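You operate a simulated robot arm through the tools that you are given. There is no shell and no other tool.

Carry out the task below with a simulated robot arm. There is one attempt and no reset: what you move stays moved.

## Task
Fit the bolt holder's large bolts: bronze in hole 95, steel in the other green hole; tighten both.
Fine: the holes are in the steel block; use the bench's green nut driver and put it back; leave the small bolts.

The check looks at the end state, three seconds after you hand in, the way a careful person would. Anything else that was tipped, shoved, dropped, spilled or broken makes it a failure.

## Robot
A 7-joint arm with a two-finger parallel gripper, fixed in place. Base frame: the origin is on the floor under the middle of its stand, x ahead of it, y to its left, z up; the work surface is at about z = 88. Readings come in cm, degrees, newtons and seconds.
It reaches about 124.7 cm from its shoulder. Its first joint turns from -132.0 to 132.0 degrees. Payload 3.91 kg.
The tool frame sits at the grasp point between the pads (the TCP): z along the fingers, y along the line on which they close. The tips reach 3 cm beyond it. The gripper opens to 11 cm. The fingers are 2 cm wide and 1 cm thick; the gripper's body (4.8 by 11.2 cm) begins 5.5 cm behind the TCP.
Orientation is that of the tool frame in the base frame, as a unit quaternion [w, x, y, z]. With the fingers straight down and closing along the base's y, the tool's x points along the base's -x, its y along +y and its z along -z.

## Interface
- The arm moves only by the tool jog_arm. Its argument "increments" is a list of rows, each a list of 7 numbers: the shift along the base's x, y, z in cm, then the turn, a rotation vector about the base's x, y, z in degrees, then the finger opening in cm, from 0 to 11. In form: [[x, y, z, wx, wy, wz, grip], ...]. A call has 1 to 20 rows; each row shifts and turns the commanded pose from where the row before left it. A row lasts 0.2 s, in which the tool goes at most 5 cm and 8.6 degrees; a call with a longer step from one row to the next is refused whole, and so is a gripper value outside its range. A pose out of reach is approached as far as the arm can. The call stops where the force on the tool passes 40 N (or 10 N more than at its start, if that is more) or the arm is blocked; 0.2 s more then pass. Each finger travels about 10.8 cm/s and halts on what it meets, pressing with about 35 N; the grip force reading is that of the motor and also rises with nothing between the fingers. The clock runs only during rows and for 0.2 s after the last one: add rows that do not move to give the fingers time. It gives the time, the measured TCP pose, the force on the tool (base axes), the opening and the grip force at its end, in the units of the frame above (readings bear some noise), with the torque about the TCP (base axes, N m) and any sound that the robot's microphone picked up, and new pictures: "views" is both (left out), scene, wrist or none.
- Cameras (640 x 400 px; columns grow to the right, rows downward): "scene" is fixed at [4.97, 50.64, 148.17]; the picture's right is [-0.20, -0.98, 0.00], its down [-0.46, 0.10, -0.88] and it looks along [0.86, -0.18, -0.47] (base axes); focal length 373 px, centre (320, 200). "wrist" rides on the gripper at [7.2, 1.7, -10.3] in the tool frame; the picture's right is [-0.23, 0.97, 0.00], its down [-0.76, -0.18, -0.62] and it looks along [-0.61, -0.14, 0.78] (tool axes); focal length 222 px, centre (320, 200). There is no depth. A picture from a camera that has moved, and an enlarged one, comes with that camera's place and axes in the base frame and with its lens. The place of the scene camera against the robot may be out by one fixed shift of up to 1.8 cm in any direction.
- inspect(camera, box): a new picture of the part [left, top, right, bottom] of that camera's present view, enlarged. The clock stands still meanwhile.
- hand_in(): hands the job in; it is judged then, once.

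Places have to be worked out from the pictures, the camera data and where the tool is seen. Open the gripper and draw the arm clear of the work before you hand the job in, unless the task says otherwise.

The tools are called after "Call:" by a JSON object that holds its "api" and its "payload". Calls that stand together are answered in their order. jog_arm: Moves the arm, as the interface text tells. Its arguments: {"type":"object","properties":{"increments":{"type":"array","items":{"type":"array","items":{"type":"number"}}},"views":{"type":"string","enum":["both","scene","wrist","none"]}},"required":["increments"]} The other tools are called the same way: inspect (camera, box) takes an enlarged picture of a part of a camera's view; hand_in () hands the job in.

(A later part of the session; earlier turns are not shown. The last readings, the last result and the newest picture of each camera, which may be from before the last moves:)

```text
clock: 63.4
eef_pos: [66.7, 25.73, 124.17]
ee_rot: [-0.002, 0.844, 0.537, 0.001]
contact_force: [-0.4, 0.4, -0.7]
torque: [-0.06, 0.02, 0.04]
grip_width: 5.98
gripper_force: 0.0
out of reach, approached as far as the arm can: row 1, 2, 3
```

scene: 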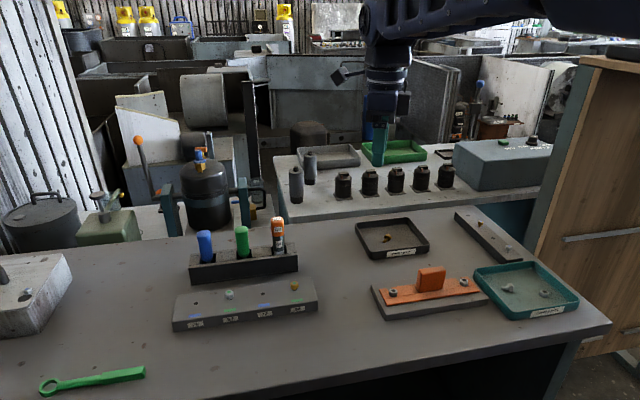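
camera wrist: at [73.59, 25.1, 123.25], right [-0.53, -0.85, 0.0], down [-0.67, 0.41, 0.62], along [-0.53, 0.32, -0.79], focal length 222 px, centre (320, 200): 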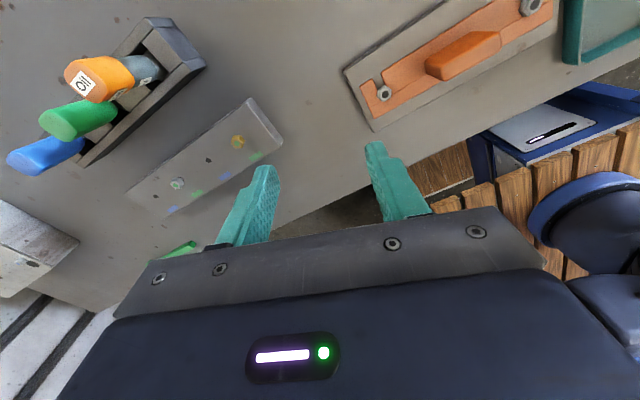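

Everything is intact and the posture is normal again, with yaw at -115°. I'll unwind to 0° while returning to just in front of the rack.

Call:
{"api": "jog_arm", "payload": {"increments": [[0.6, 1.96, -0.3, 0, 0, 8.2, 6], [0.6, 1.96, -0.3, 0, 0, 8.2, 6], [0.6, 1.96, -0.3, 0, 0, 8.2, 6], [0.6, 1.96, -0.3, 0, 0, 8.2, 6], [0.6, 1.96, -0.3, 0, 0, 8.2, 6], [0.6, 1.96, -0.3, 0, 0, 8.2, 6], [0.6, 1.96, -0.3, 0, 0, 8.2, 6], [0.6, 1.96, -0.3, 0, 0, 8.2, 6], [0.6, 1.96, -0.3, 0, 0, 8.2, 6], [0.6, 1.96, -0.3, 0, 0, 8.2, 6], [0.6, 1.96, -0.3, 0, 0, 8.2, 6], [0.6, 1.96, -0.3, 0, 0, 8.2, 6], [0.6, 1.96, -0.3, 0, 0, 8.2, 6], [0.6, 1.96, -0.3, 0, 0, 8.2, 6], [0, 0, 0, 0, 0, 0, 5], [0, 0, 0, 0, 0, 0, 5]], "views": "both"}}

```text
clock: 66.8
eef_pos: [75.06, 53.19, 120.26]
ee_rot: [-0.002, 0.003, 1.0, 0.0]
contact_force: [-0.3, 0.1, 0.4]
torque: [0.01, 0.03, 0.05]
grip_width: 5.02
gripper_force: 0.0
camera wrist: at [67.73, 54.97, 130.44], right [0.23, 0.97, 0.0], down [0.76, -0.18, 0.62], along [0.6, -0.14, -0.78], focal length 222 px, centre (320, 200)
```

scene: 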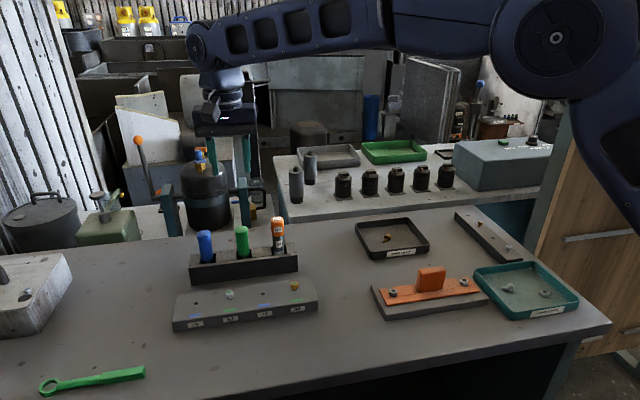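
wrist: 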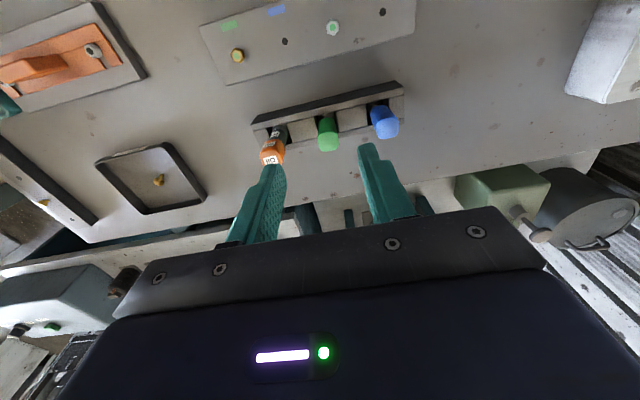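

Straight again and everything undisturbed. I'll move above the green handle, staying clear of its top, to refine its position.

Call:
{"api": "jog_arm", "payload": {"increments": [[2, 0, -3, 0, 0, 0, 5], [2, 0, -3, 0, 0, 0, 5], [1.6, 0, -3, 0, 0, 0, 5], [0, 0, -2.5, 0, 0, 0, 5], [0, 0, 0, 0, 0, 0, 5], [0, 0, 0, 0, 0, 0, 5]], "views": "both"}}

Call:
{"api": "inspect", "payload": {"camera": "wrist", "box": [240, 90, 400, 210]}}

Call:
{"api": "inspect", "payload": {"camera": "scene", "box": [190, 170, 310, 280]}}

```text
clock: 68.2
eef_pos: [80.83, 53.19, 108.54]
ee_rot: [-0.001, 0.002, 1.0, 0.0]
contact_force: [0.3, 0.5, -0.2]
torque: [0.01, 0.02, -0.03]
grip_width: 5.02
gripper_force: 0.0
camera wrist: at [73.51, 55.01, 118.85], right [0.23, 0.97, 0.0], down [0.76, -0.18, 0.62], along [0.6, -0.14, -0.78], focal length 222 px, centre (320, 200)
```

scene: 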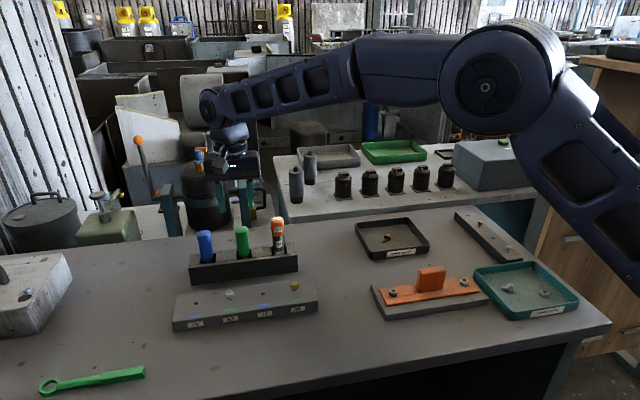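
wrist: 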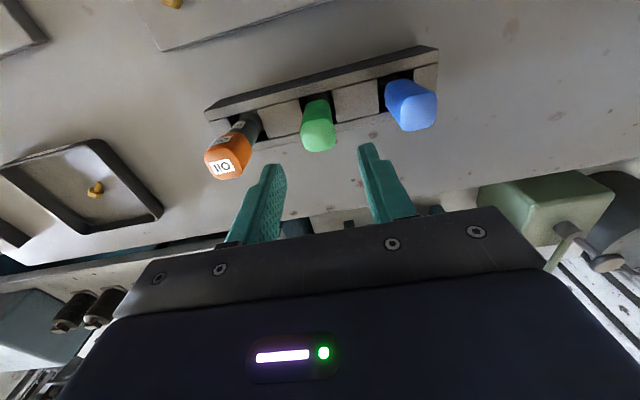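

```text
3.33 times, centred on (320, 150) of wrist
camera zoom: at [73.51, 55.01, 118.85], right [0.23, 0.97, 0.0], down [0.76, -0.18, 0.62], along [0.6, -0.14, -0.78], focal length 740 px, centre (320, 367)
```

zoom: 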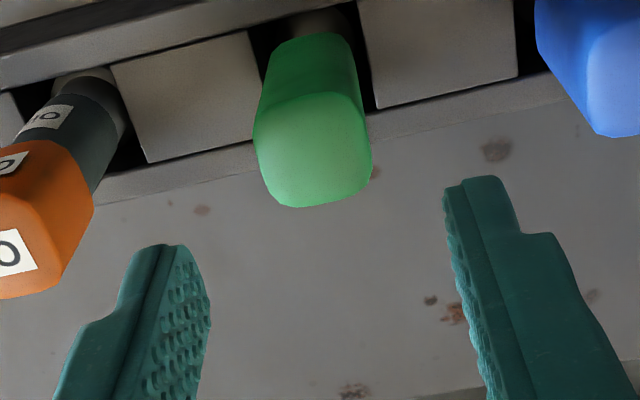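

```text
3.64 times, centred on (250, 225) of scene
camera zoom: at [4.97, 50.64, 148.17], right [-0.2, -0.98, 0.0], down [-0.46, 0.1, -0.88], along [0.86, -0.18, -0.47], focal length 1357 px, centre (574, 109)
```

zoom: 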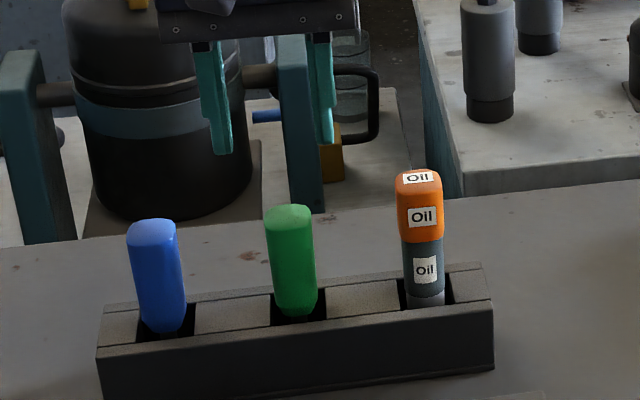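

The handle is centred to about 1 mm. I'll descend around it in stages with the fingers at 5 cm opening.

Call:
{"api": "jog_arm", "payload": {"increments": [[-0.1, -0.09, -2.5, 0, 0, 0, 5], [0, 0, -2.5, 0, 0, 0, 5], [0, 0, 0, 0, 0, 0, 5]], "views": "wrist"}}

Call:
{"api": "inspect", "payload": {"camera": "wrist", "box": [240, 90, 400, 210]}}

Call:
{"api": "inspect", "payload": {"camera": "scene", "box": [190, 170, 310, 280]}}

```text
clock: 69.0
eef_pos: [80.8, 53.23, 103.55]
ee_rot: [-0.002, 0.003, 1.0, 0.0]
contact_force: [-0.3, 0.8, -0.2]
torque: [-0.04, -0.02, 0.01]
grip_width: 5.02
gripper_force: 0.1
camera wrist: at [73.46, 54.93, 113.81], right [0.23, 0.97, 0.0], down [0.76, -0.18, 0.62], along [0.6, -0.14, -0.78], focal length 222 px, centre (320, 200)
```

wrist: 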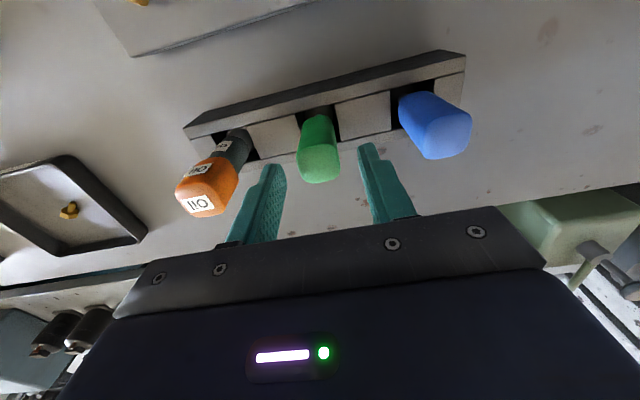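

```text
3.33 times, centred on (320, 150) of wrist
camera zoom: at [73.46, 54.93, 113.81], right [0.23, 0.97, 0.0], down [0.76, -0.18, 0.62], along [0.6, -0.14, -0.78], focal length 740 px, centre (320, 367)
```

zoom: 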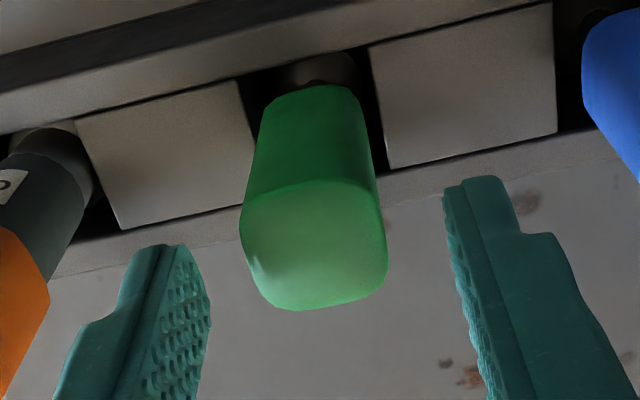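

```text
3.64 times, centred on (250, 225) of scene
camera zoom: at [4.97, 50.64, 148.17], right [-0.2, -0.98, 0.0], down [-0.46, 0.1, -0.88], along [0.86, -0.18, -0.47], focal length 1357 px, centre (574, 109)
```

zoom: 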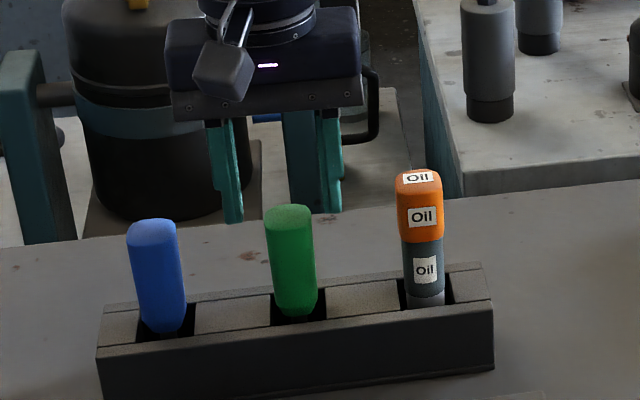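

Wrist view and scene view differ by a few mm on the handle's y-centre, so I'll look closer before going down.

Call:
{"api": "inspect", "payload": {"camera": "scene", "box": [215, 195, 275, 265]}}

Call:
{"api": "inspect", "payload": {"camera": "wrist", "box": [280, 100, 360, 190]}}

```text
5.71 times, centred on (245, 230) of scene
camera zoom: at [4.97, 50.64, 148.17], right [-0.2, -0.98, 0.0], down [-0.46, 0.1, -0.88], along [0.86, -0.18, -0.47], focal length 2132 px, centre (749, 29)
```

zoom: 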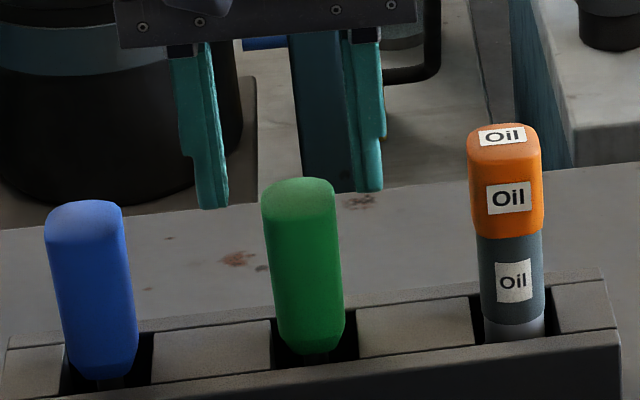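

```text
4.44 times, centred on (320, 145) of wrist
camera zoom: at [73.46, 54.93, 113.81], right [0.23, 0.97, 0.0], down [0.76, -0.18, 0.62], along [0.6, -0.14, -0.78], focal length 987 px, centre (320, 444)
```

zoom: 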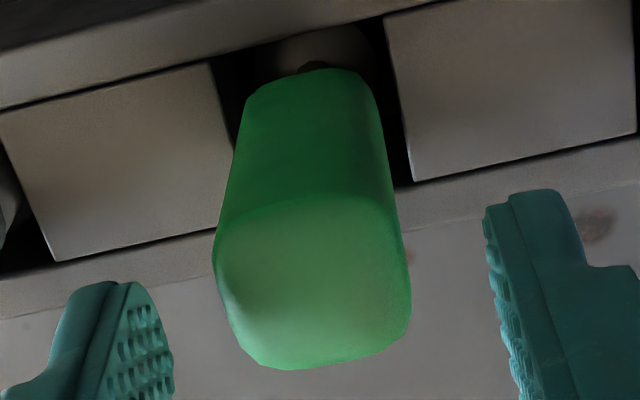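

I'll shift -0.15 in y and -0.1 in x as a compromise (clearance is about 0.8 cm per side) and descend to grip height, with tips above the rack.

Call:
{"api": "jog_arm", "payload": {"increments": [[-0.1, -0.15, -1, 0, 0, 0, 5.4], [0, 0, -1.5, 0, 0, 0, 5.4], [0, 0, -1.5, 0, 0, 0, 5.4], [0, 0, -1.2, 0, 0, 0, 5.4], [0, 0, 0, 0, 0, 0, 5.4]], "views": "both"}}

Call:
{"api": "inspect", "payload": {"camera": "scene", "box": [215, 195, 275, 265]}}

Call:
{"api": "inspect", "payload": {"camera": "wrist", "box": [240, 90, 400, 220]}}

```text
clock: 70.2
eef_pos: [80.53, 53.09, 98.32]
ee_rot: [-0.003, 0.002, 1.0, 0.0]
contact_force: [0.5, -1.0, -0.5]
torque: [0.01, 0.03, -0.03]
grip_width: 5.4
gripper_force: 0.0
camera wrist: at [73.3, 54.79, 108.52], right [0.23, 0.97, 0.0], down [0.76, -0.18, 0.62], along [0.6, -0.14, -0.78], focal length 222 px, centre (320, 200)
```

scene: 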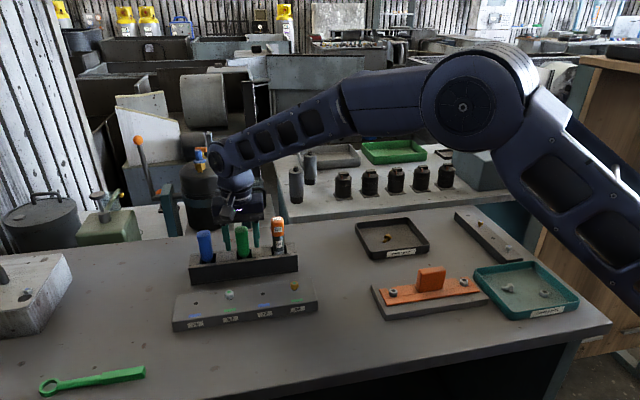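
wrist: 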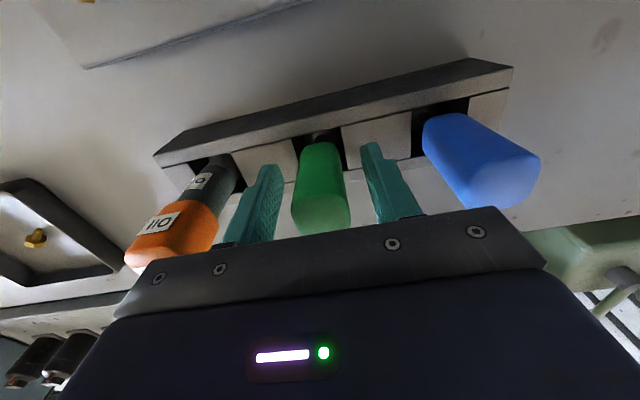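

```text
5.71 times, centred on (245, 230) of scene
camera zoom: at [4.97, 50.64, 148.17], right [-0.2, -0.98, 0.0], down [-0.46, 0.1, -0.88], along [0.86, -0.18, -0.47], focal length 2132 px, centre (749, 29)
```

zoom: 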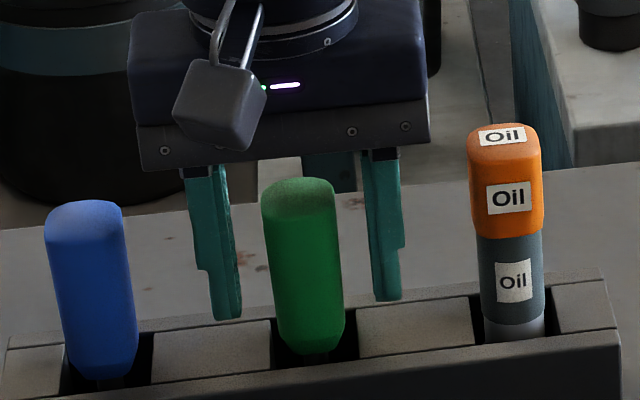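

```text
3.08 times, centred on (320, 155) of wrist
camera zoom: at [73.3, 54.79, 108.52], right [0.23, 0.97, 0.0], down [0.76, -0.18, 0.62], along [0.6, -0.14, -0.78], focal length 684 px, centre (320, 338)
```

zoom: 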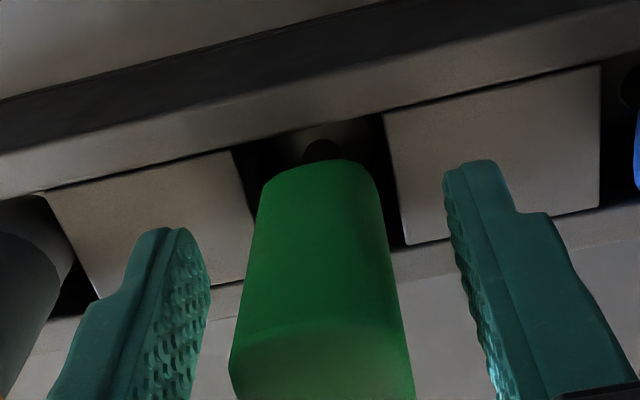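

The handle is now midway between the fingers. I'll lower 0.7 cm more and close on it.

Call:
{"api": "jog_arm", "payload": {"increments": [[0, 0, -0.7, 0, 0, 0, 5.4], [0, 0, 0, 0, 0, 0, 4.2], [0, 0, 0, 0, 0, 0, 3.4], [0, 0, 0, 0, 0, 0, 2.8], [0, 0, 0, 0, 0, 0, 2.2], [0, 0, 0, 0, 0, 0, 2], [0, 0, 0, 0, 0, 0, 2]], "views": "wrist"}}

Call:
{"api": "inspect", "payload": {"camera": "scene", "box": [215, 195, 275, 265]}}

```text
clock: 71.8
eef_pos: [80.51, 53.13, 97.47]
ee_rot: [-0.001, 0.003, 1.0, 0.0]
contact_force: [1.2, -0.6, -1.0]
torque: [-0.01, -0.03, -0.02]
grip_width: 2.97
gripper_force: 34.9
camera wrist: at [73.28, 54.86, 107.76], right [0.23, 0.97, 0.0], down [0.76, -0.18, 0.62], along [0.6, -0.14, -0.78], focal length 222 px, centre (320, 200)
```

wrist: 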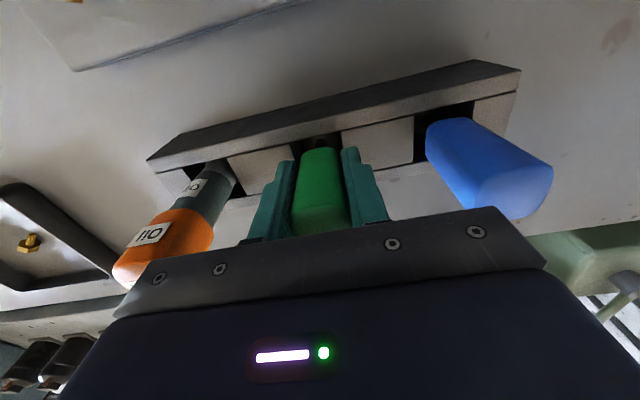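

```text
5.71 times, centred on (245, 230) of scene
camera zoom: at [4.97, 50.64, 148.17], right [-0.2, -0.98, 0.0], down [-0.46, 0.1, -0.88], along [0.86, -0.18, -0.47], focal length 2132 px, centre (749, 29)
```

zoom: 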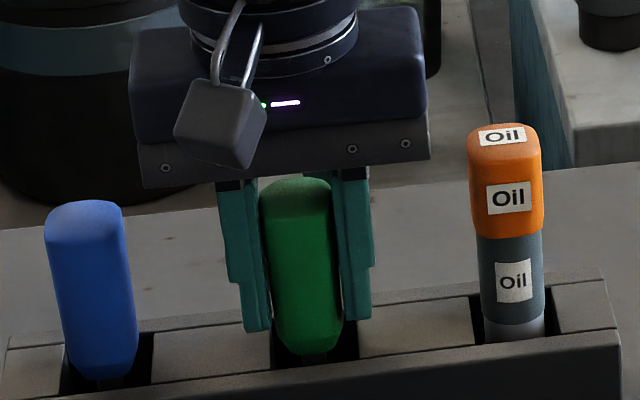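

The handle is held at 2.97 cm with no side load; I note this pose, reading (80.51, 53.13, 97.47), for putting it back. I'll lift it straight up out of the rack.

Call:
{"api": "jog_arm", "payload": {"increments": [[0, 0, 0.5, 0, 0, 0, 2], [0, 0, 1, 0, 0, 0, 2], [0, 0, 1.5, 0, 0, 0, 2], [0, 0, 2, 0, 0, 0, 2], [0, 0, 3, 0, 0, 0, 2], [0, 0, 4, 0, 0, 0, 2], [0, 0, 0, 0, 0, 0, 2]], "views": "both"}}

Call:
{"api": "inspect", "payload": {"camera": "scene", "box": [190, 170, 310, 280]}}

Call:
{"api": "inspect", "payload": {"camera": "wrist", "box": [240, 60, 400, 190]}}

```text
clock: 73.4
eef_pos: [80.9, 52.95, 109.39]
ee_rot: [-0.002, 0.003, 1.0, 0.0]
contact_force: [-0.2, -0.5, -1.9]
torque: [0.04, 0.01, 0.01]
grip_width: 2.99
gripper_force: 35.1
camera wrist: at [73.64, 54.82, 119.76], right [0.23, 0.97, 0.0], down [0.76, -0.18, 0.62], along [0.6, -0.14, -0.78], focal length 222 px, centre (320, 200)
```

scene: 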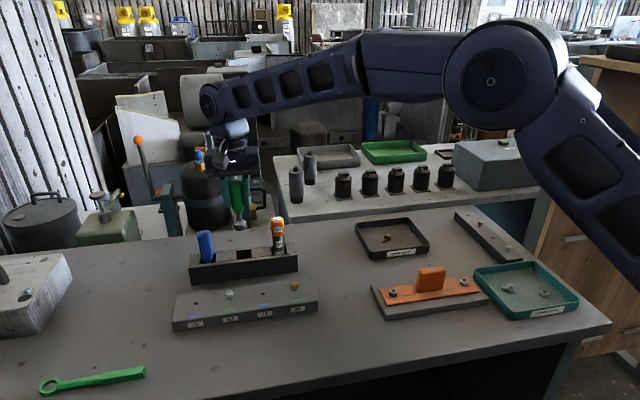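
wrist: 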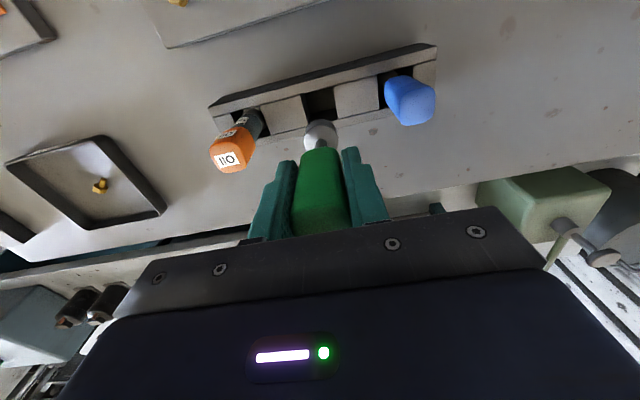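

```text
3.64 times, centred on (250, 225) of scene
camera zoom: at [4.97, 50.64, 148.17], right [-0.2, -0.98, 0.0], down [-0.46, 0.1, -0.88], along [0.86, -0.18, -0.47], focal length 1357 px, centre (574, 109)
```

zoom: 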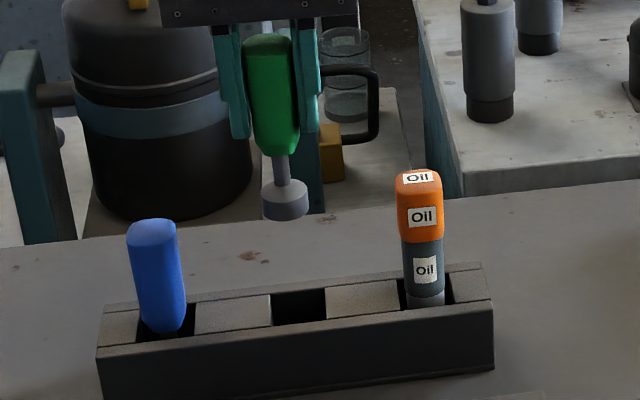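

```text
3.08 times, centred on (320, 125) of wrist
camera zoom: at [73.64, 54.82, 119.76], right [0.23, 0.97, 0.0], down [0.76, -0.18, 0.62], along [0.6, -0.14, -0.78], focal length 684 px, centre (320, 431)
```

zoom: 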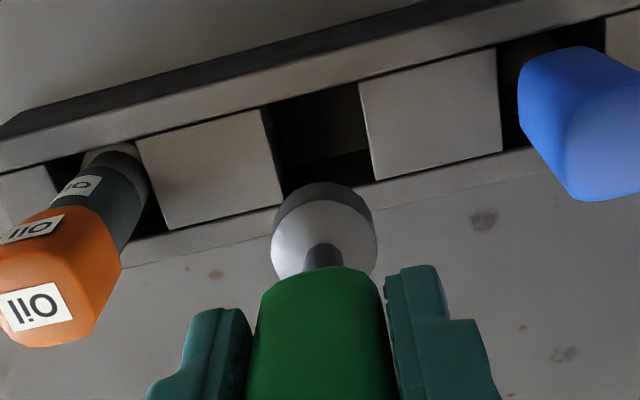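

The driver is out: socket about 2.8 cm in diameter, its mouth about 8.4 cm below the TCP. I'll move it forward over the block area, well above the bolts, and measure its runout before use.

Call:
{"api": "jog_arm", "payload": {"increments": [[0, 0, 3.6, 0, 0, 0, 2], [-4.1, -1.03, 0, 0, 0, 0, 2], [-4.1, -1.03, 0, 0, 0, 0, 2], [-4.1, -1.03, 0, 0, 0, 0, 2], [0, 0, 0, 0, 0, 0, 2], [0, 0, 0, 0, 0, 0, 2]], "views": "both"}}

Call:
{"api": "inspect", "payload": {"camera": "scene", "box": [220, 150, 300, 260]}}

Call:
{"api": "inspect", "payload": {"camera": "wrist", "box": [280, 90, 360, 170]}}

```text
clock: 74.8
eef_pos: [68.38, 49.72, 112.94]
ee_rot: [-0.002, 0.003, 1.0, 0.001]
contact_force: [0.8, -0.1, -1.1]
torque: [0.0, 0.04, -0.01]
grip_width: 2.98
gripper_force: 34.7
camera wrist: at [61.11, 51.44, 123.29], right [0.23, 0.97, 0.0], down [0.76, -0.18, 0.62], along [0.6, -0.14, -0.78], focal length 222 px, centre (320, 200)
```

scene: 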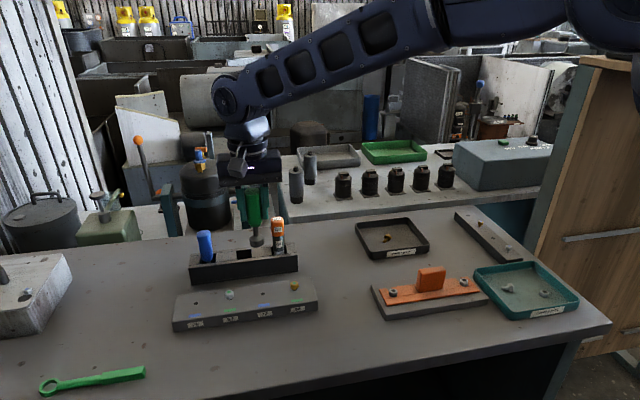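
wrist: 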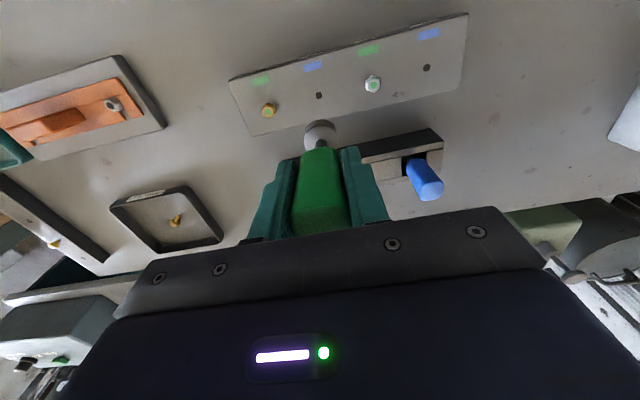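

```text
3.64 times, centred on (260, 205) of scene
camera zoom: at [4.97, 50.64, 148.17], right [-0.2, -0.98, 0.0], down [-0.46, 0.1, -0.88], along [0.86, -0.18, -0.47], focal length 1357 px, centre (538, 182)
```

zoom: 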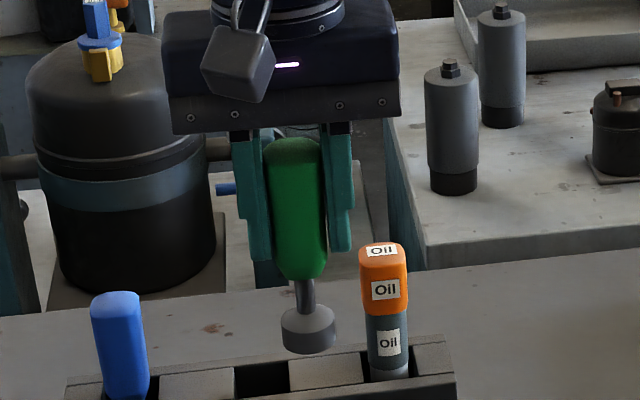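

```text
5.00 times, centred on (320, 130) of wrist
camera zoom: at [61.11, 51.44, 123.29], right [0.23, 0.97, 0.0], down [0.76, -0.18, 0.62], along [0.6, -0.14, -0.78], focal length 1111 px, centre (320, 550)
```

zoom: 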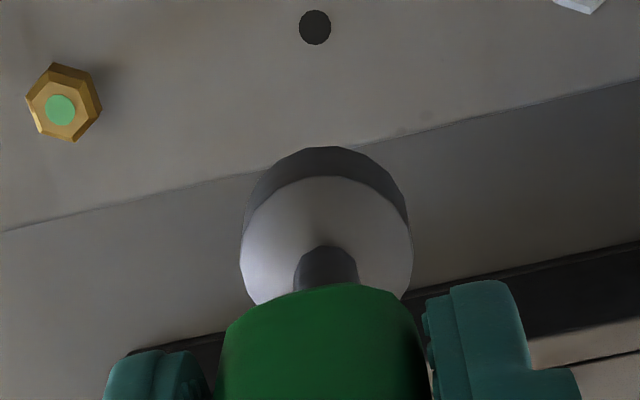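

The wrist view suggests the socket axis is about 0.3 cm off the tool axis. To measure that runout, I'll view the socket with the scene camera at yaw -90° and then +90°.

Call:
{"api": "jog_arm", "payload": {"increments": [[0, 0, 0, 0, 0, -7.5, 2], [0, 0, 0, 0, 0, -7.5, 2], [0, 0, 0, 0, 0, -7.5, 2], [0, 0, 0, 0, 0, -7.5, 2], [0, 0, 0, 0, 0, -7.5, 2], [0, 0, 0, 0, 0, -7.5, 2], [0, 0, 0, 0, 0, -7.5, 2], [0, 0, 0, 0, 0, -7.5, 2], [0, 0, 0, 0, 0, -7.5, 2], [0, 0, 0, 0, 0, -7.5, 2], [0, 0, 0, 0, 0, -7.5, 2], [0, 0, 0, 0, 0, -7.5, 2], [0, 0, 0, 0, 0, 0, 2], [0, 0, 0, 0, 0, 0, 2]], "views": "none"}}

Call:
{"api": "inspect", "payload": {"camera": "scene", "box": [230, 200, 290, 250]}}

Call:
{"api": "jog_arm", "payload": {"increments": [[0, 0, 0, 0, 0, 8.5, 2], [0, 0, 0, 0, 0, 8.5, 2], [0, 0, 0, 0, 0, 8.5, 2], [0, 0, 0, 0, 0, 8.5, 2], [0, 0, 0, 0, 0, 8.5, 2], [0, 0, 0, 0, 0, 8.5, 2], [0, 0, 0, 0, 0, 8.5, 2], [0, 0, 0, 0, 0, 8.5, 2], [0, 0, 0, 0, 0, 8.5, 2], [0, 0, 0, 0, 0, 8.5, 2], [0, 0, 0, 0, 0, 8.5, 2], [0, 0, 0, 0, 0, 8.5, 2], [0, 0, 0, 0, 0, 8.5, 2], [0, 0, 0, 0, 0, 8.5, 2], [0, 0, 0, 0, 0, 8.5, 2], [0, 0, 0, 0, 0, 8.5, 2], [0, 0, 0, 0, 0, 8.5, 2], [0, 0, 0, 0, 0, 8.5, 2], [0, 0, 0, 0, 0, 8.5, 2], [0, 0, 0, 0, 0, 8.5, 2]], "views": "none"}}

Call:
{"api": "jog_arm", "payload": {"increments": [[0, 0, 0, 0, 0, 5, 2], [0, 0, 0, 0, 0, 5, 2], [0, 0, 0, 0, 0, 0, 2], [0, 0, 0, 0, 0, 0, 2]], "views": "none"}}

Call:
{"api": "inspect", "payload": {"camera": "scene", "box": [230, 200, 290, 250]}}

```text
clock: 77.8
eef_pos: [68.18, 49.79, 113.21]
ee_rot: [-0.001, 0.71, 0.705, 0.002]
contact_force: [-0.8, -0.2, -0.8]
torque: [0.0, 0.05, 0.0]
grip_width: 2.96
gripper_force: 35.2
```

```text
8.00 times, centred on (260, 225) of scene
camera zoom: at [4.97, 50.64, 148.17], right [-0.2, -0.98, 0.0], down [-0.46, 0.1, -0.88], along [0.86, -0.18, -0.47], focal length 2986 px, centre (800, 0)
```

zoom: 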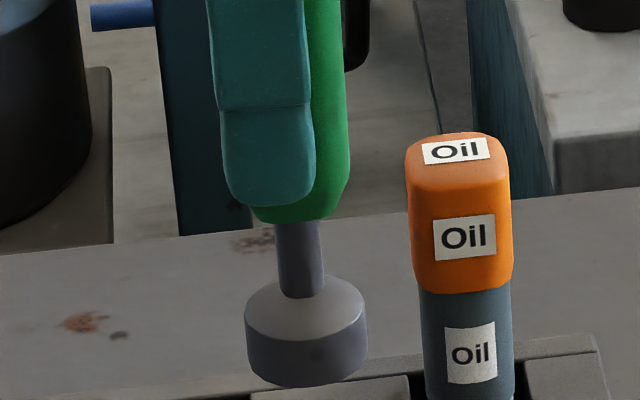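

```text
clock: 82.0
eef_pos: [68.2, 50.07, 113.32]
ee_rot: [-0.001, -0.642, 0.767, -0.002]
contact_force: [0.0, 0.3, -1.8]
torque: [-0.05, 0.0, 0.01]
grip_width: 2.95
gripper_force: 35.1
```

```text
clock: 83.0
eef_pos: [68.29, 49.84, 113.31]
ee_rot: [-0.002, -0.705, 0.709, -0.001]
contact_force: [-0.8, 0.6, -1.6]
torque: [-0.02, 0.01, 0.0]
grip_width: 2.96
gripper_force: 35.3
```

```text
8.00 times, centred on (260, 225) of scene
camera zoom: at [4.97, 50.64, 148.17], right [-0.2, -0.98, 0.0], down [-0.46, 0.1, -0.88], along [0.86, -0.18, -0.47], focal length 2986 px, centre (800, 0)
```

zoom: 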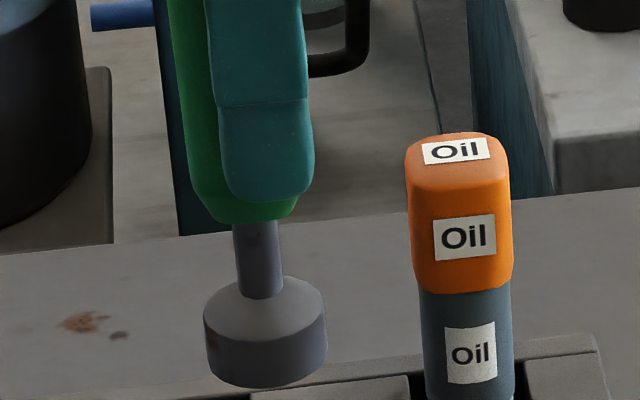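

Clear result: the socket axis is 0.51 cm off the tool axis along the pad width, with no tilt. So I'll rotate around the socket axis by compensating the TCP. I'll turn to yaw +210° and come above the steel bolt in hole 57, with TCP target (69.0, 56.83).

Call:
{"api": "jog_arm", "payload": {"increments": [[0.05, 0.465, 0, 0, 0, 8, 2], [0.05, 0.465, 0, 0, 0, 8, 2], [0.05, 0.465, 0, 0, 0, 8, 2], [0.05, 0.465, 0, 0, 0, 8, 2], [0.05, 0.465, 0, 0, 0, 8, 2], [0.05, 0.465, 0, 0, 0, 8, 2], [0.05, 0.465, 0, 0, 0, 8, 2], [0.05, 0.465, 0, 0, 0, 8, 2], [0.05, 0.465, 0, 0, 0, 8, 2], [0.05, 0.465, 0, 0, 0, 8, 2], [0.05, 0.465, 0, 0, 0, 8, 2], [0.05, 0.465, 0, 0, 0, 8, 2], [0.05, 0.465, 0, 0, 0, 8, 2], [0.05, 0.465, 0, 0, 0, 8, 2], [0.05, 0.465, 0, 0, 0, 8, 2], [0, 0, -4, 0, 0, 0, 2], [0, 0, -4, 0, 0, 0, 2], [0, 0, 0, 0, 0, 0, 2], [0, 0, 0, 0, 0, 0, 2]], "views": "both"}}

Call:
{"api": "inspect", "payload": {"camera": "scene", "box": [205, 225, 265, 305]}}

Call:
{"api": "inspect", "payload": {"camera": "wrist", "box": [270, 80, 370, 180]}}

```text
clock: 87.0
eef_pos: [68.69, 56.83, 105.08]
ee_rot: [0.0, 0.967, 0.256, 0.003]
contact_force: [-0.2, 0.0, -2.1]
torque: [-0.02, -0.01, -0.01]
grip_width: 2.96
gripper_force: 34.9
camera wrist: at [75.77, 58.99, 115.33], right [0.29, -0.96, 0.0], down [-0.75, -0.22, 0.62], along [-0.59, -0.18, -0.78], focal length 222 px, centre (320, 200)
```

scene: 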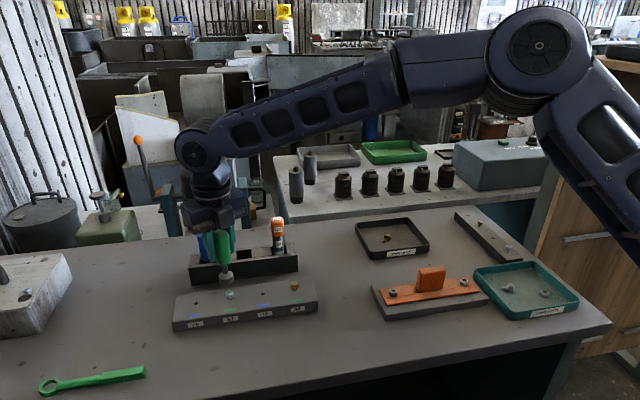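
wrist: 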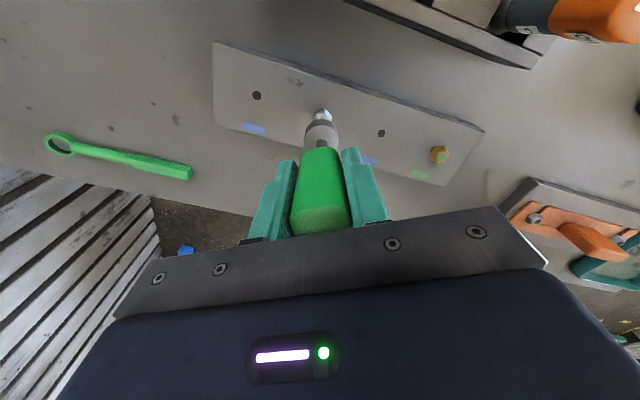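

```text
5.00 times, centred on (235, 265) of scene
camera zoom: at [4.97, 50.64, 148.17], right [-0.2, -0.98, 0.0], down [-0.46, 0.1, -0.88], along [0.86, -0.18, -0.47], focal length 1866 px, centre (745, -125)
```

zoom: 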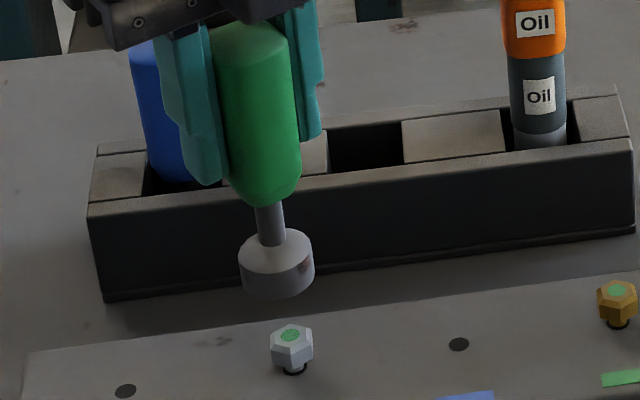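

```text
4.00 times, centred on (320, 130) of wrist
camera zoom: at [75.77, 58.99, 115.33], right [0.29, -0.96, 0.0], down [-0.75, -0.22, 0.62], along [-0.59, -0.18, -0.78], focal length 888 px, centre (320, 480)
```

zoom: 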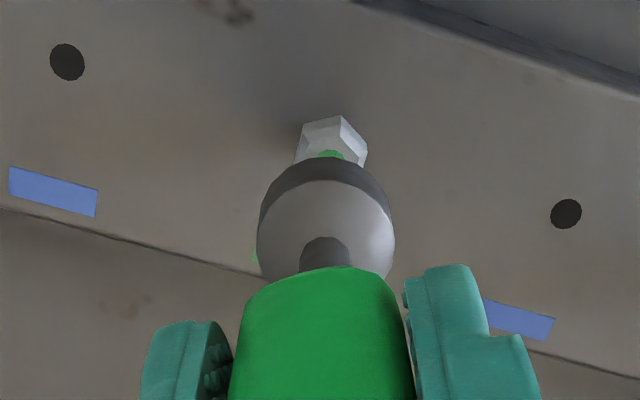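

The socket is roughly over the steel bolt in 57. I'll lower to about 0.6 cm above the head and compare positions closely.

Call:
{"api": "jog_arm", "payload": {"increments": [[0.1, -0.05, -1.6, 0, 0, 0, 2], [0, 0, -1.5, 0, 0, 0, 2], [0, 0, 0, 0, 0, 0, 2], [0, 0, 0, 0, 0, 0, 2]], "views": "none"}}

Call:
{"api": "inspect", "payload": {"camera": "scene", "box": [215, 260, 255, 305]}}

Call:
{"api": "inspect", "payload": {"camera": "wrist", "box": [280, 90, 360, 160]}}

```text
clock: 88.0
eef_pos: [68.96, 56.83, 102.1]
ee_rot: [0.0, 0.967, 0.256, 0.001]
contact_force: [0.0, -0.3, -2.2]
torque: [0.01, 0.01, 0.0]
grip_width: 2.95
gripper_force: 34.8
```

```text
8.89 times, centred on (235, 282) of scene
camera zoom: at [4.97, 50.64, 148.17], right [-0.2, -0.98, 0.0], down [-0.46, 0.1, -0.88], along [0.86, -0.18, -0.47], focal length 3317 px, centre (1076, -533)
```

zoom: 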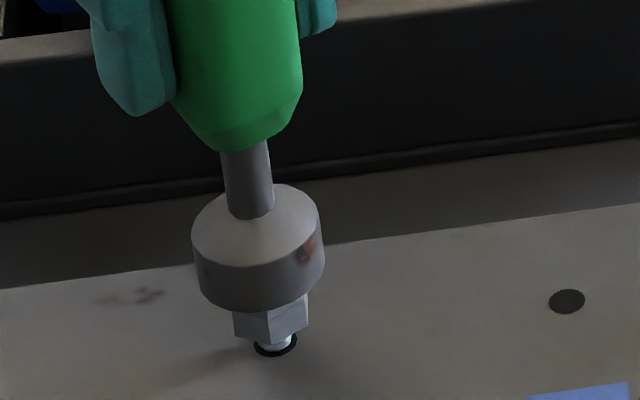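

```text
5.71 times, centred on (320, 125) of wrist
camera zoom: at [76.08, 58.97, 112.37], right [0.29, -0.96, 0.0], down [-0.75, -0.22, 0.62], along [-0.59, -0.18, -0.78], focal length 1269 px, centre (320, 629)
```

zoom: 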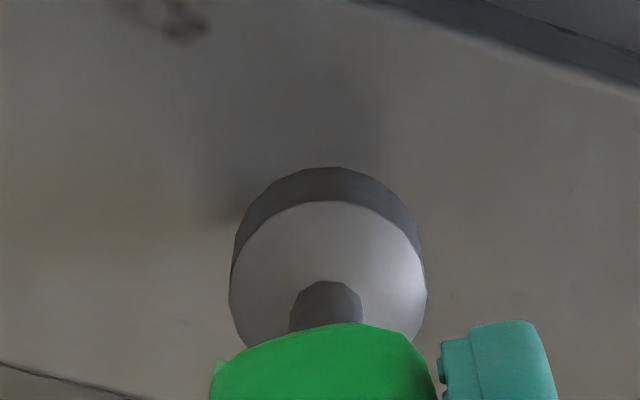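

The socket axis is within about 0.1 cm of the bolt (needs -0.1 in y). I'll correct and lower in small steps to feel the head.

Call:
{"api": "jog_arm", "payload": {"increments": [[0, -0.1, -0.2, 0, 0, 0, 2], [0, 0, -0.2, 0, 0, 0, 2], [0, 0, -0.2, 0, 0, 0, 2], [0, 0, -0.15, 0, 0, 0, 2], [0, 0, 0, 0, 0, 0, 2]], "views": "none"}}

Call:
{"api": "inspect", "payload": {"camera": "scene", "box": [215, 260, 255, 305]}}

```text
clock: 89.2
eef_pos: [69.13, 56.89, 101.35]
ee_rot: [0.0, 0.967, 0.256, 0.002]
contact_force: [-0.1, 0.5, -0.9]
torque: [0.01, 0.0, -0.02]
grip_width: 2.96
gripper_force: 34.8
```

```text
8.89 times, centred on (235, 282) of scene
camera zoom: at [4.97, 50.64, 148.17], right [-0.2, -0.98, 0.0], down [-0.46, 0.1, -0.88], along [0.86, -0.18, -0.47], focal length 3317 px, centre (1076, -533)
```

zoom: 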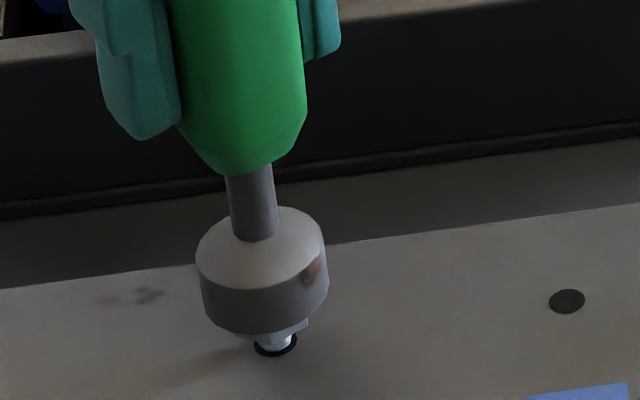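

No contact yet. I'll continue lowering slowly.

Call:
{"api": "jog_arm", "payload": {"increments": [[0, 0, -0.15, 0, 0, 0, 2], [0, 0, -0.1, 0, 0, 0, 2], [0, 0, -0.1, 0, 0, 0, 2], [0, 0, 0, 0, 0, 0, 2]], "views": "none"}}

Call:
{"api": "inspect", "payload": {"camera": "scene", "box": [215, 260, 255, 305]}}

```text
clock: 90.2
eef_pos: [68.98, 56.66, 101.0]
ee_rot: [0.0, 0.966, 0.257, 0.001]
contact_force: [-1.5, 0.5, -1.4]
torque: [0.01, 0.01, 0.04]
grip_width: 2.99
gripper_force: 34.7
```

```text
8.89 times, centred on (235, 282) of scene
camera zoom: at [4.97, 50.64, 148.17], right [-0.2, -0.98, 0.0], down [-0.46, 0.1, -0.88], along [0.86, -0.18, -0.47], focal length 3317 px, centre (1076, -533)
```

zoom: 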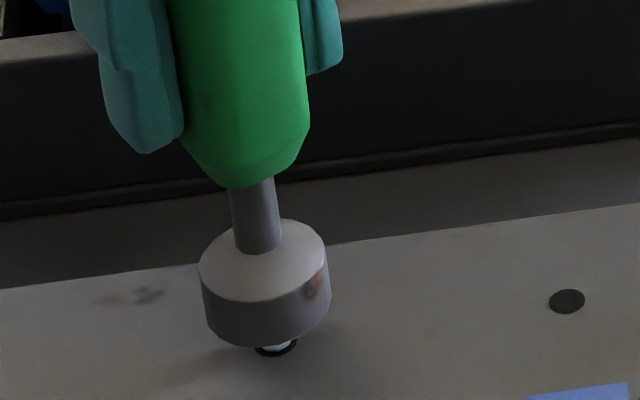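

The socket rim is now below the head's top with no force, so the hex is sliding over the head. I'll continue down until light contact.

Call:
{"api": "jog_arm", "payload": {"increments": [[0, 0, -0.1, 0, 0, 0, 2], [0, 0, -0.1, 0, 0, 0, 2], [0, 0, -0.1, 0, 0, 0, 2], [0, 0, 0, 0, 0, 0, 2]], "views": "none"}}

Call:
{"api": "inspect", "payload": {"camera": "scene", "box": [215, 260, 255, 305]}}

```text
clock: 91.2
eef_pos: [69.19, 56.75, 100.69]
ee_rot: [0.0, 0.967, 0.257, 0.001]
contact_force: [-4.1, 0.2, -0.4]
torque: [0.06, 0.23, -0.04]
grip_width: 2.96
gripper_force: 34.9
```

```text
8.89 times, centred on (235, 282) of scene
camera zoom: at [4.97, 50.64, 148.17], right [-0.2, -0.98, 0.0], down [-0.46, 0.1, -0.88], along [0.86, -0.18, -0.47], focal length 3317 px, centre (1076, -533)
```

zoom: 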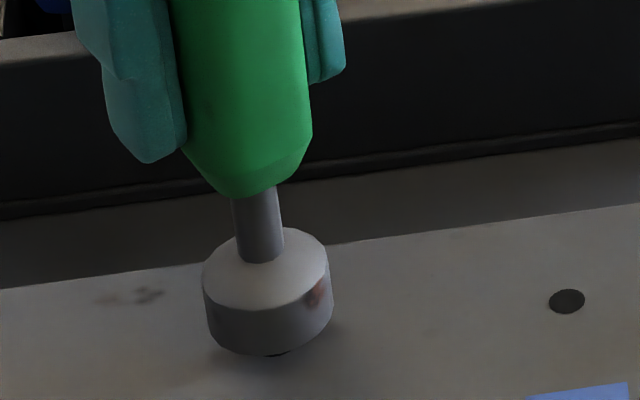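

There's a slight side contact of 4 N in -x, so the bolt is inside the socket. I'll ease -0.07 in x and go down a bit further.

Call:
{"api": "jog_arm", "payload": {"increments": [[-0.07, 0, -0.1, 0, 0, 0, 2], [0, 0, -0.1, 0, 0, 0, 2], [0, 0, -0.1, 0, 0, 0, 2], [0, 0, 0, 0, 0, 0, 2]], "views": "none"}}

Call:
{"api": "inspect", "payload": {"camera": "scene", "box": [215, 260, 255, 305]}}

```text
clock: 92.2
eef_pos: [69.01, 56.81, 100.56]
ee_rot: [0.0, 0.967, 0.256, 0.003]
contact_force: [1.8, -4.1, 11.1]
torque: [-0.28, -0.03, 0.03]
grip_width: 2.97
gripper_force: 34.7
```

```text
8.89 times, centred on (235, 282) of scene
camera zoom: at [4.97, 50.64, 148.17], right [-0.2, -0.98, 0.0], down [-0.46, 0.1, -0.88], along [0.86, -0.18, -0.47], focal length 3317 px, centre (1076, -533)
```

zoom: 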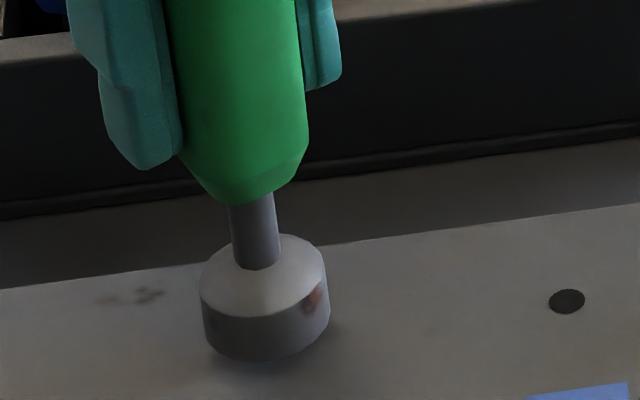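

The socket is seated on the steel head with 11 N up. I'll start turning clockwise 40° about the socket axis, and watch the forces and torque.

Call:
{"api": "jog_arm", "payload": {"increments": [[0.031, -0.1, 0, 0, 0, -8, 2], [0.022, -0.068, 0, 0, 0, -8, 2], [0.012, -0.07, 0, 0, 0, -8, 2], [0.003, -0.071, 0, 0, 0, -8, 2], [-0.008, -0.071, 0, 0, 0, -8, 2]], "views": "none"}}

Call:
{"api": "inspect", "payload": {"camera": "scene", "box": [215, 260, 255, 305]}}

```text
clock: 93.4
eef_pos: [69.07, 56.45, 100.63]
ee_rot: [0.0, 0.996, -0.09, 0.002]
contact_force: [1.2, -3.3, 14.0]
torque: [-0.21, 0.05, 0.04]
grip_width: 2.98
gripper_force: 34.3
```

```text
8.89 times, centred on (235, 282) of scene
camera zoom: at [4.97, 50.64, 148.17], right [-0.2, -0.98, 0.0], down [-0.46, 0.1, -0.88], along [0.86, -0.18, -0.47], focal length 3317 px, centre (1076, -533)
```

zoom: 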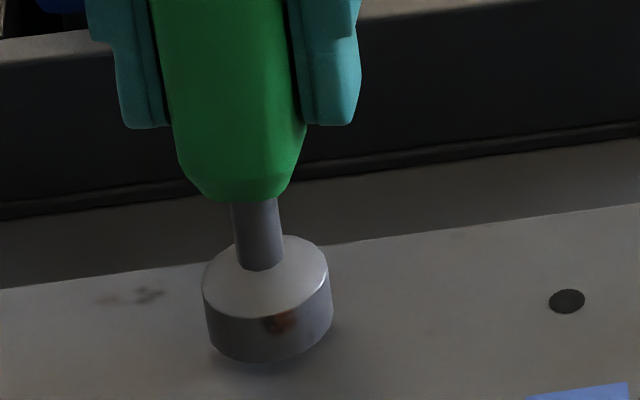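

The forces are steady and light. I'll continue clockwise another 120°.

Call:
{"api": "jog_arm", "payload": {"increments": [[-0.017, -0.1, 0, 0, 0, -8, 2], [-0.027, -0.066, 0, 0, 0, -8, 2], [-0.036, -0.062, 0, 0, 0, -8, 2], [-0.044, -0.056, 0, 0, 0, -8, 2], [-0.051, -0.049, 0, 0, 0, -8, 2], [-0.058, -0.042, 0, 0, 0, -8, 2], [-0.063, -0.033, 0, 0, 0, -8, 2], [-0.067, -0.024, 0, 0, 0, -8, 2], [-0.07, -0.015, 0, 0, 0, -8, 2], [-0.071, -0.005, 0, 0, 0, -8, 2], [-0.071, 0.005, 0, 0, 0, -8, 2], [-0.07, 0.015, 0, 0, 0, -8, 2], [-0.067, 0.024, 0, 0, 0, -8, 2], [-0.063, 0.033, 0, 0, 0, -8, 2], [-0.058, 0.042, 0, 0, 0, -8, 2]], "views": "none"}}

Call:
{"api": "inspect", "payload": {"camera": "scene", "box": [215, 260, 255, 305]}}

```text
clock: 96.6
eef_pos: [68.11, 56.13, 100.53]
ee_rot: [-0.001, -0.419, 0.908, 0.0]
contact_force: [-0.1, 0.3, -1.5]
torque: [-0.01, 0.01, 0.07]
grip_width: 2.98
gripper_force: 35.4
```

```text
8.89 times, centred on (235, 282) of scene
camera zoom: at [4.97, 50.64, 148.17], right [-0.2, -0.98, 0.0], down [-0.46, 0.1, -0.88], along [0.86, -0.18, -0.47], focal length 3317 px, centre (1076, -533)
```

zoom: 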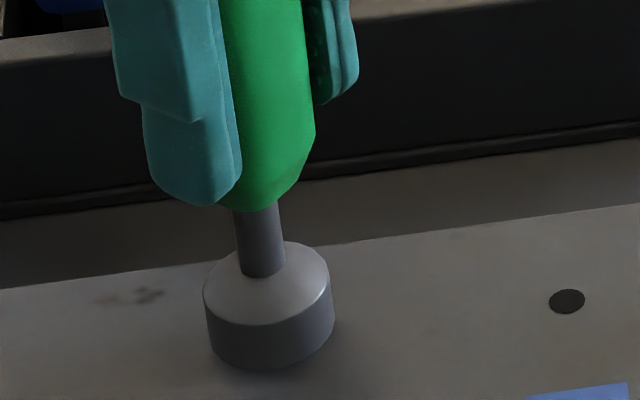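

The upward force vanished, so the bolt is threading down. I'll continue clockwise to yaw -86° while following it downward slightly.

Call:
{"api": "jog_arm", "payload": {"increments": [[-0.051, 0.049, -0.02, 0, 0, -8, 2], [-0.044, 0.056, -0.02, 0, 0, -8, 2], [-0.036, 0.062, -0.02, 0, 0, -8, 2], [-0.027, 0.066, -0.02, 0, 0, -8, 2], [-0.017, 0.069, -0.02, 0, 0, -8, 2], [-0.008, 0.071, -0.01, 0, 0, -8, 2], [0.003, 0.071, -0.01, 0, 0, -8, 2], [0.012, 0.07, -0.01, 0, 0, -8, 2], [0.022, 0.068, -0.01, 0, 0, -8, 2], [0.031, 0.064, -0.01, 0, 0, -8, 2], [0.04, 0.059, -0.01, 0, 0, -8, 2], [0.048, 0.053, -0.01, 0, 0, -8, 2], [0.054, 0.046, -0.01, 0, 0, -8, 2], [0.06, 0.038, -0.01, 0, 0, -8, 2], [0.065, 0.029, -0.01, 0, 0, -8, 2], [0.068, 0.02, 0, 0, 0, -8, 2], [0.07, 0.01, 0, 0, 0, -8, 2]], "views": "none"}}

Call:
{"api": "inspect", "payload": {"camera": "scene", "box": [215, 260, 255, 305]}}

```text
clock: 100.2
eef_pos: [68.56, 56.92, 100.31]
ee_rot: [-0.001, 0.685, 0.728, 0.001]
contact_force: [0.5, -0.5, -1.4]
torque: [0.0, 0.0, 0.04]
grip_width: 2.98
gripper_force: 35.1
```

```text
8.89 times, centred on (235, 282) of scene
camera zoom: at [4.97, 50.64, 148.17], right [-0.2, -0.98, 0.0], down [-0.46, 0.1, -0.88], along [0.86, -0.18, -0.47], focal length 3317 px, centre (1076, -533)
```

zoom: 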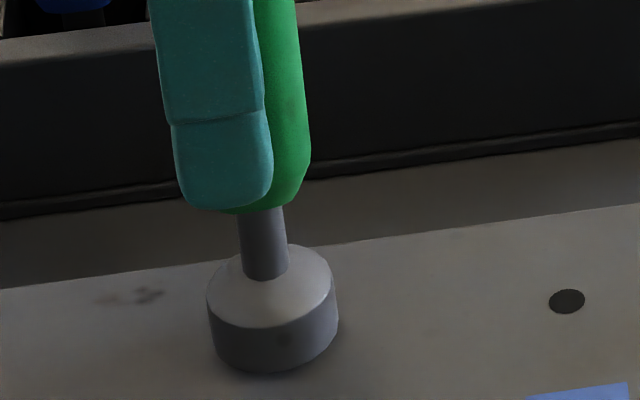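

Still no upward load, so it's still running down. I'll continue to yaw -142° while following down.

Call:
{"api": "jog_arm", "payload": {"increments": [[0.071, 0, -0.03, 0, 0, -8, 2], [0.07, -0.01, -0.03, 0, 0, -8, 2], [0.068, -0.02, -0.03, 0, 0, -8, 2], [0.065, -0.029, -0.02, 0, 0, -8, 2], [0.06, -0.038, -0.02, 0, 0, -8, 2], [0.054, -0.046, -0.02, 0, 0, -8, 2], [0.048, -0.053, 0, 0, 0, -8, 2]], "views": "none"}}

Call:
{"api": "inspect", "payload": {"camera": "scene", "box": [215, 260, 255, 305]}}

```text
clock: 101.8
eef_pos: [68.91, 56.86, 100.14]
ee_rot: [0.0, 0.947, 0.322, 0.002]
contact_force: [-2.2, 1.3, 8.6]
torque: [0.02, 0.16, 0.03]
grip_width: 2.95
gripper_force: 34.9
```

```text
8.89 times, centred on (235, 282) of scene
camera zoom: at [4.97, 50.64, 148.17], right [-0.2, -0.98, 0.0], down [-0.46, 0.1, -0.88], along [0.86, -0.18, -0.47], focal length 3317 px, centre (1076, -533)
```

zoom: 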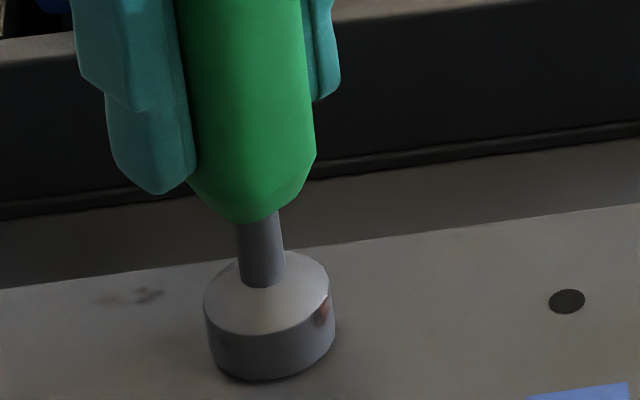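

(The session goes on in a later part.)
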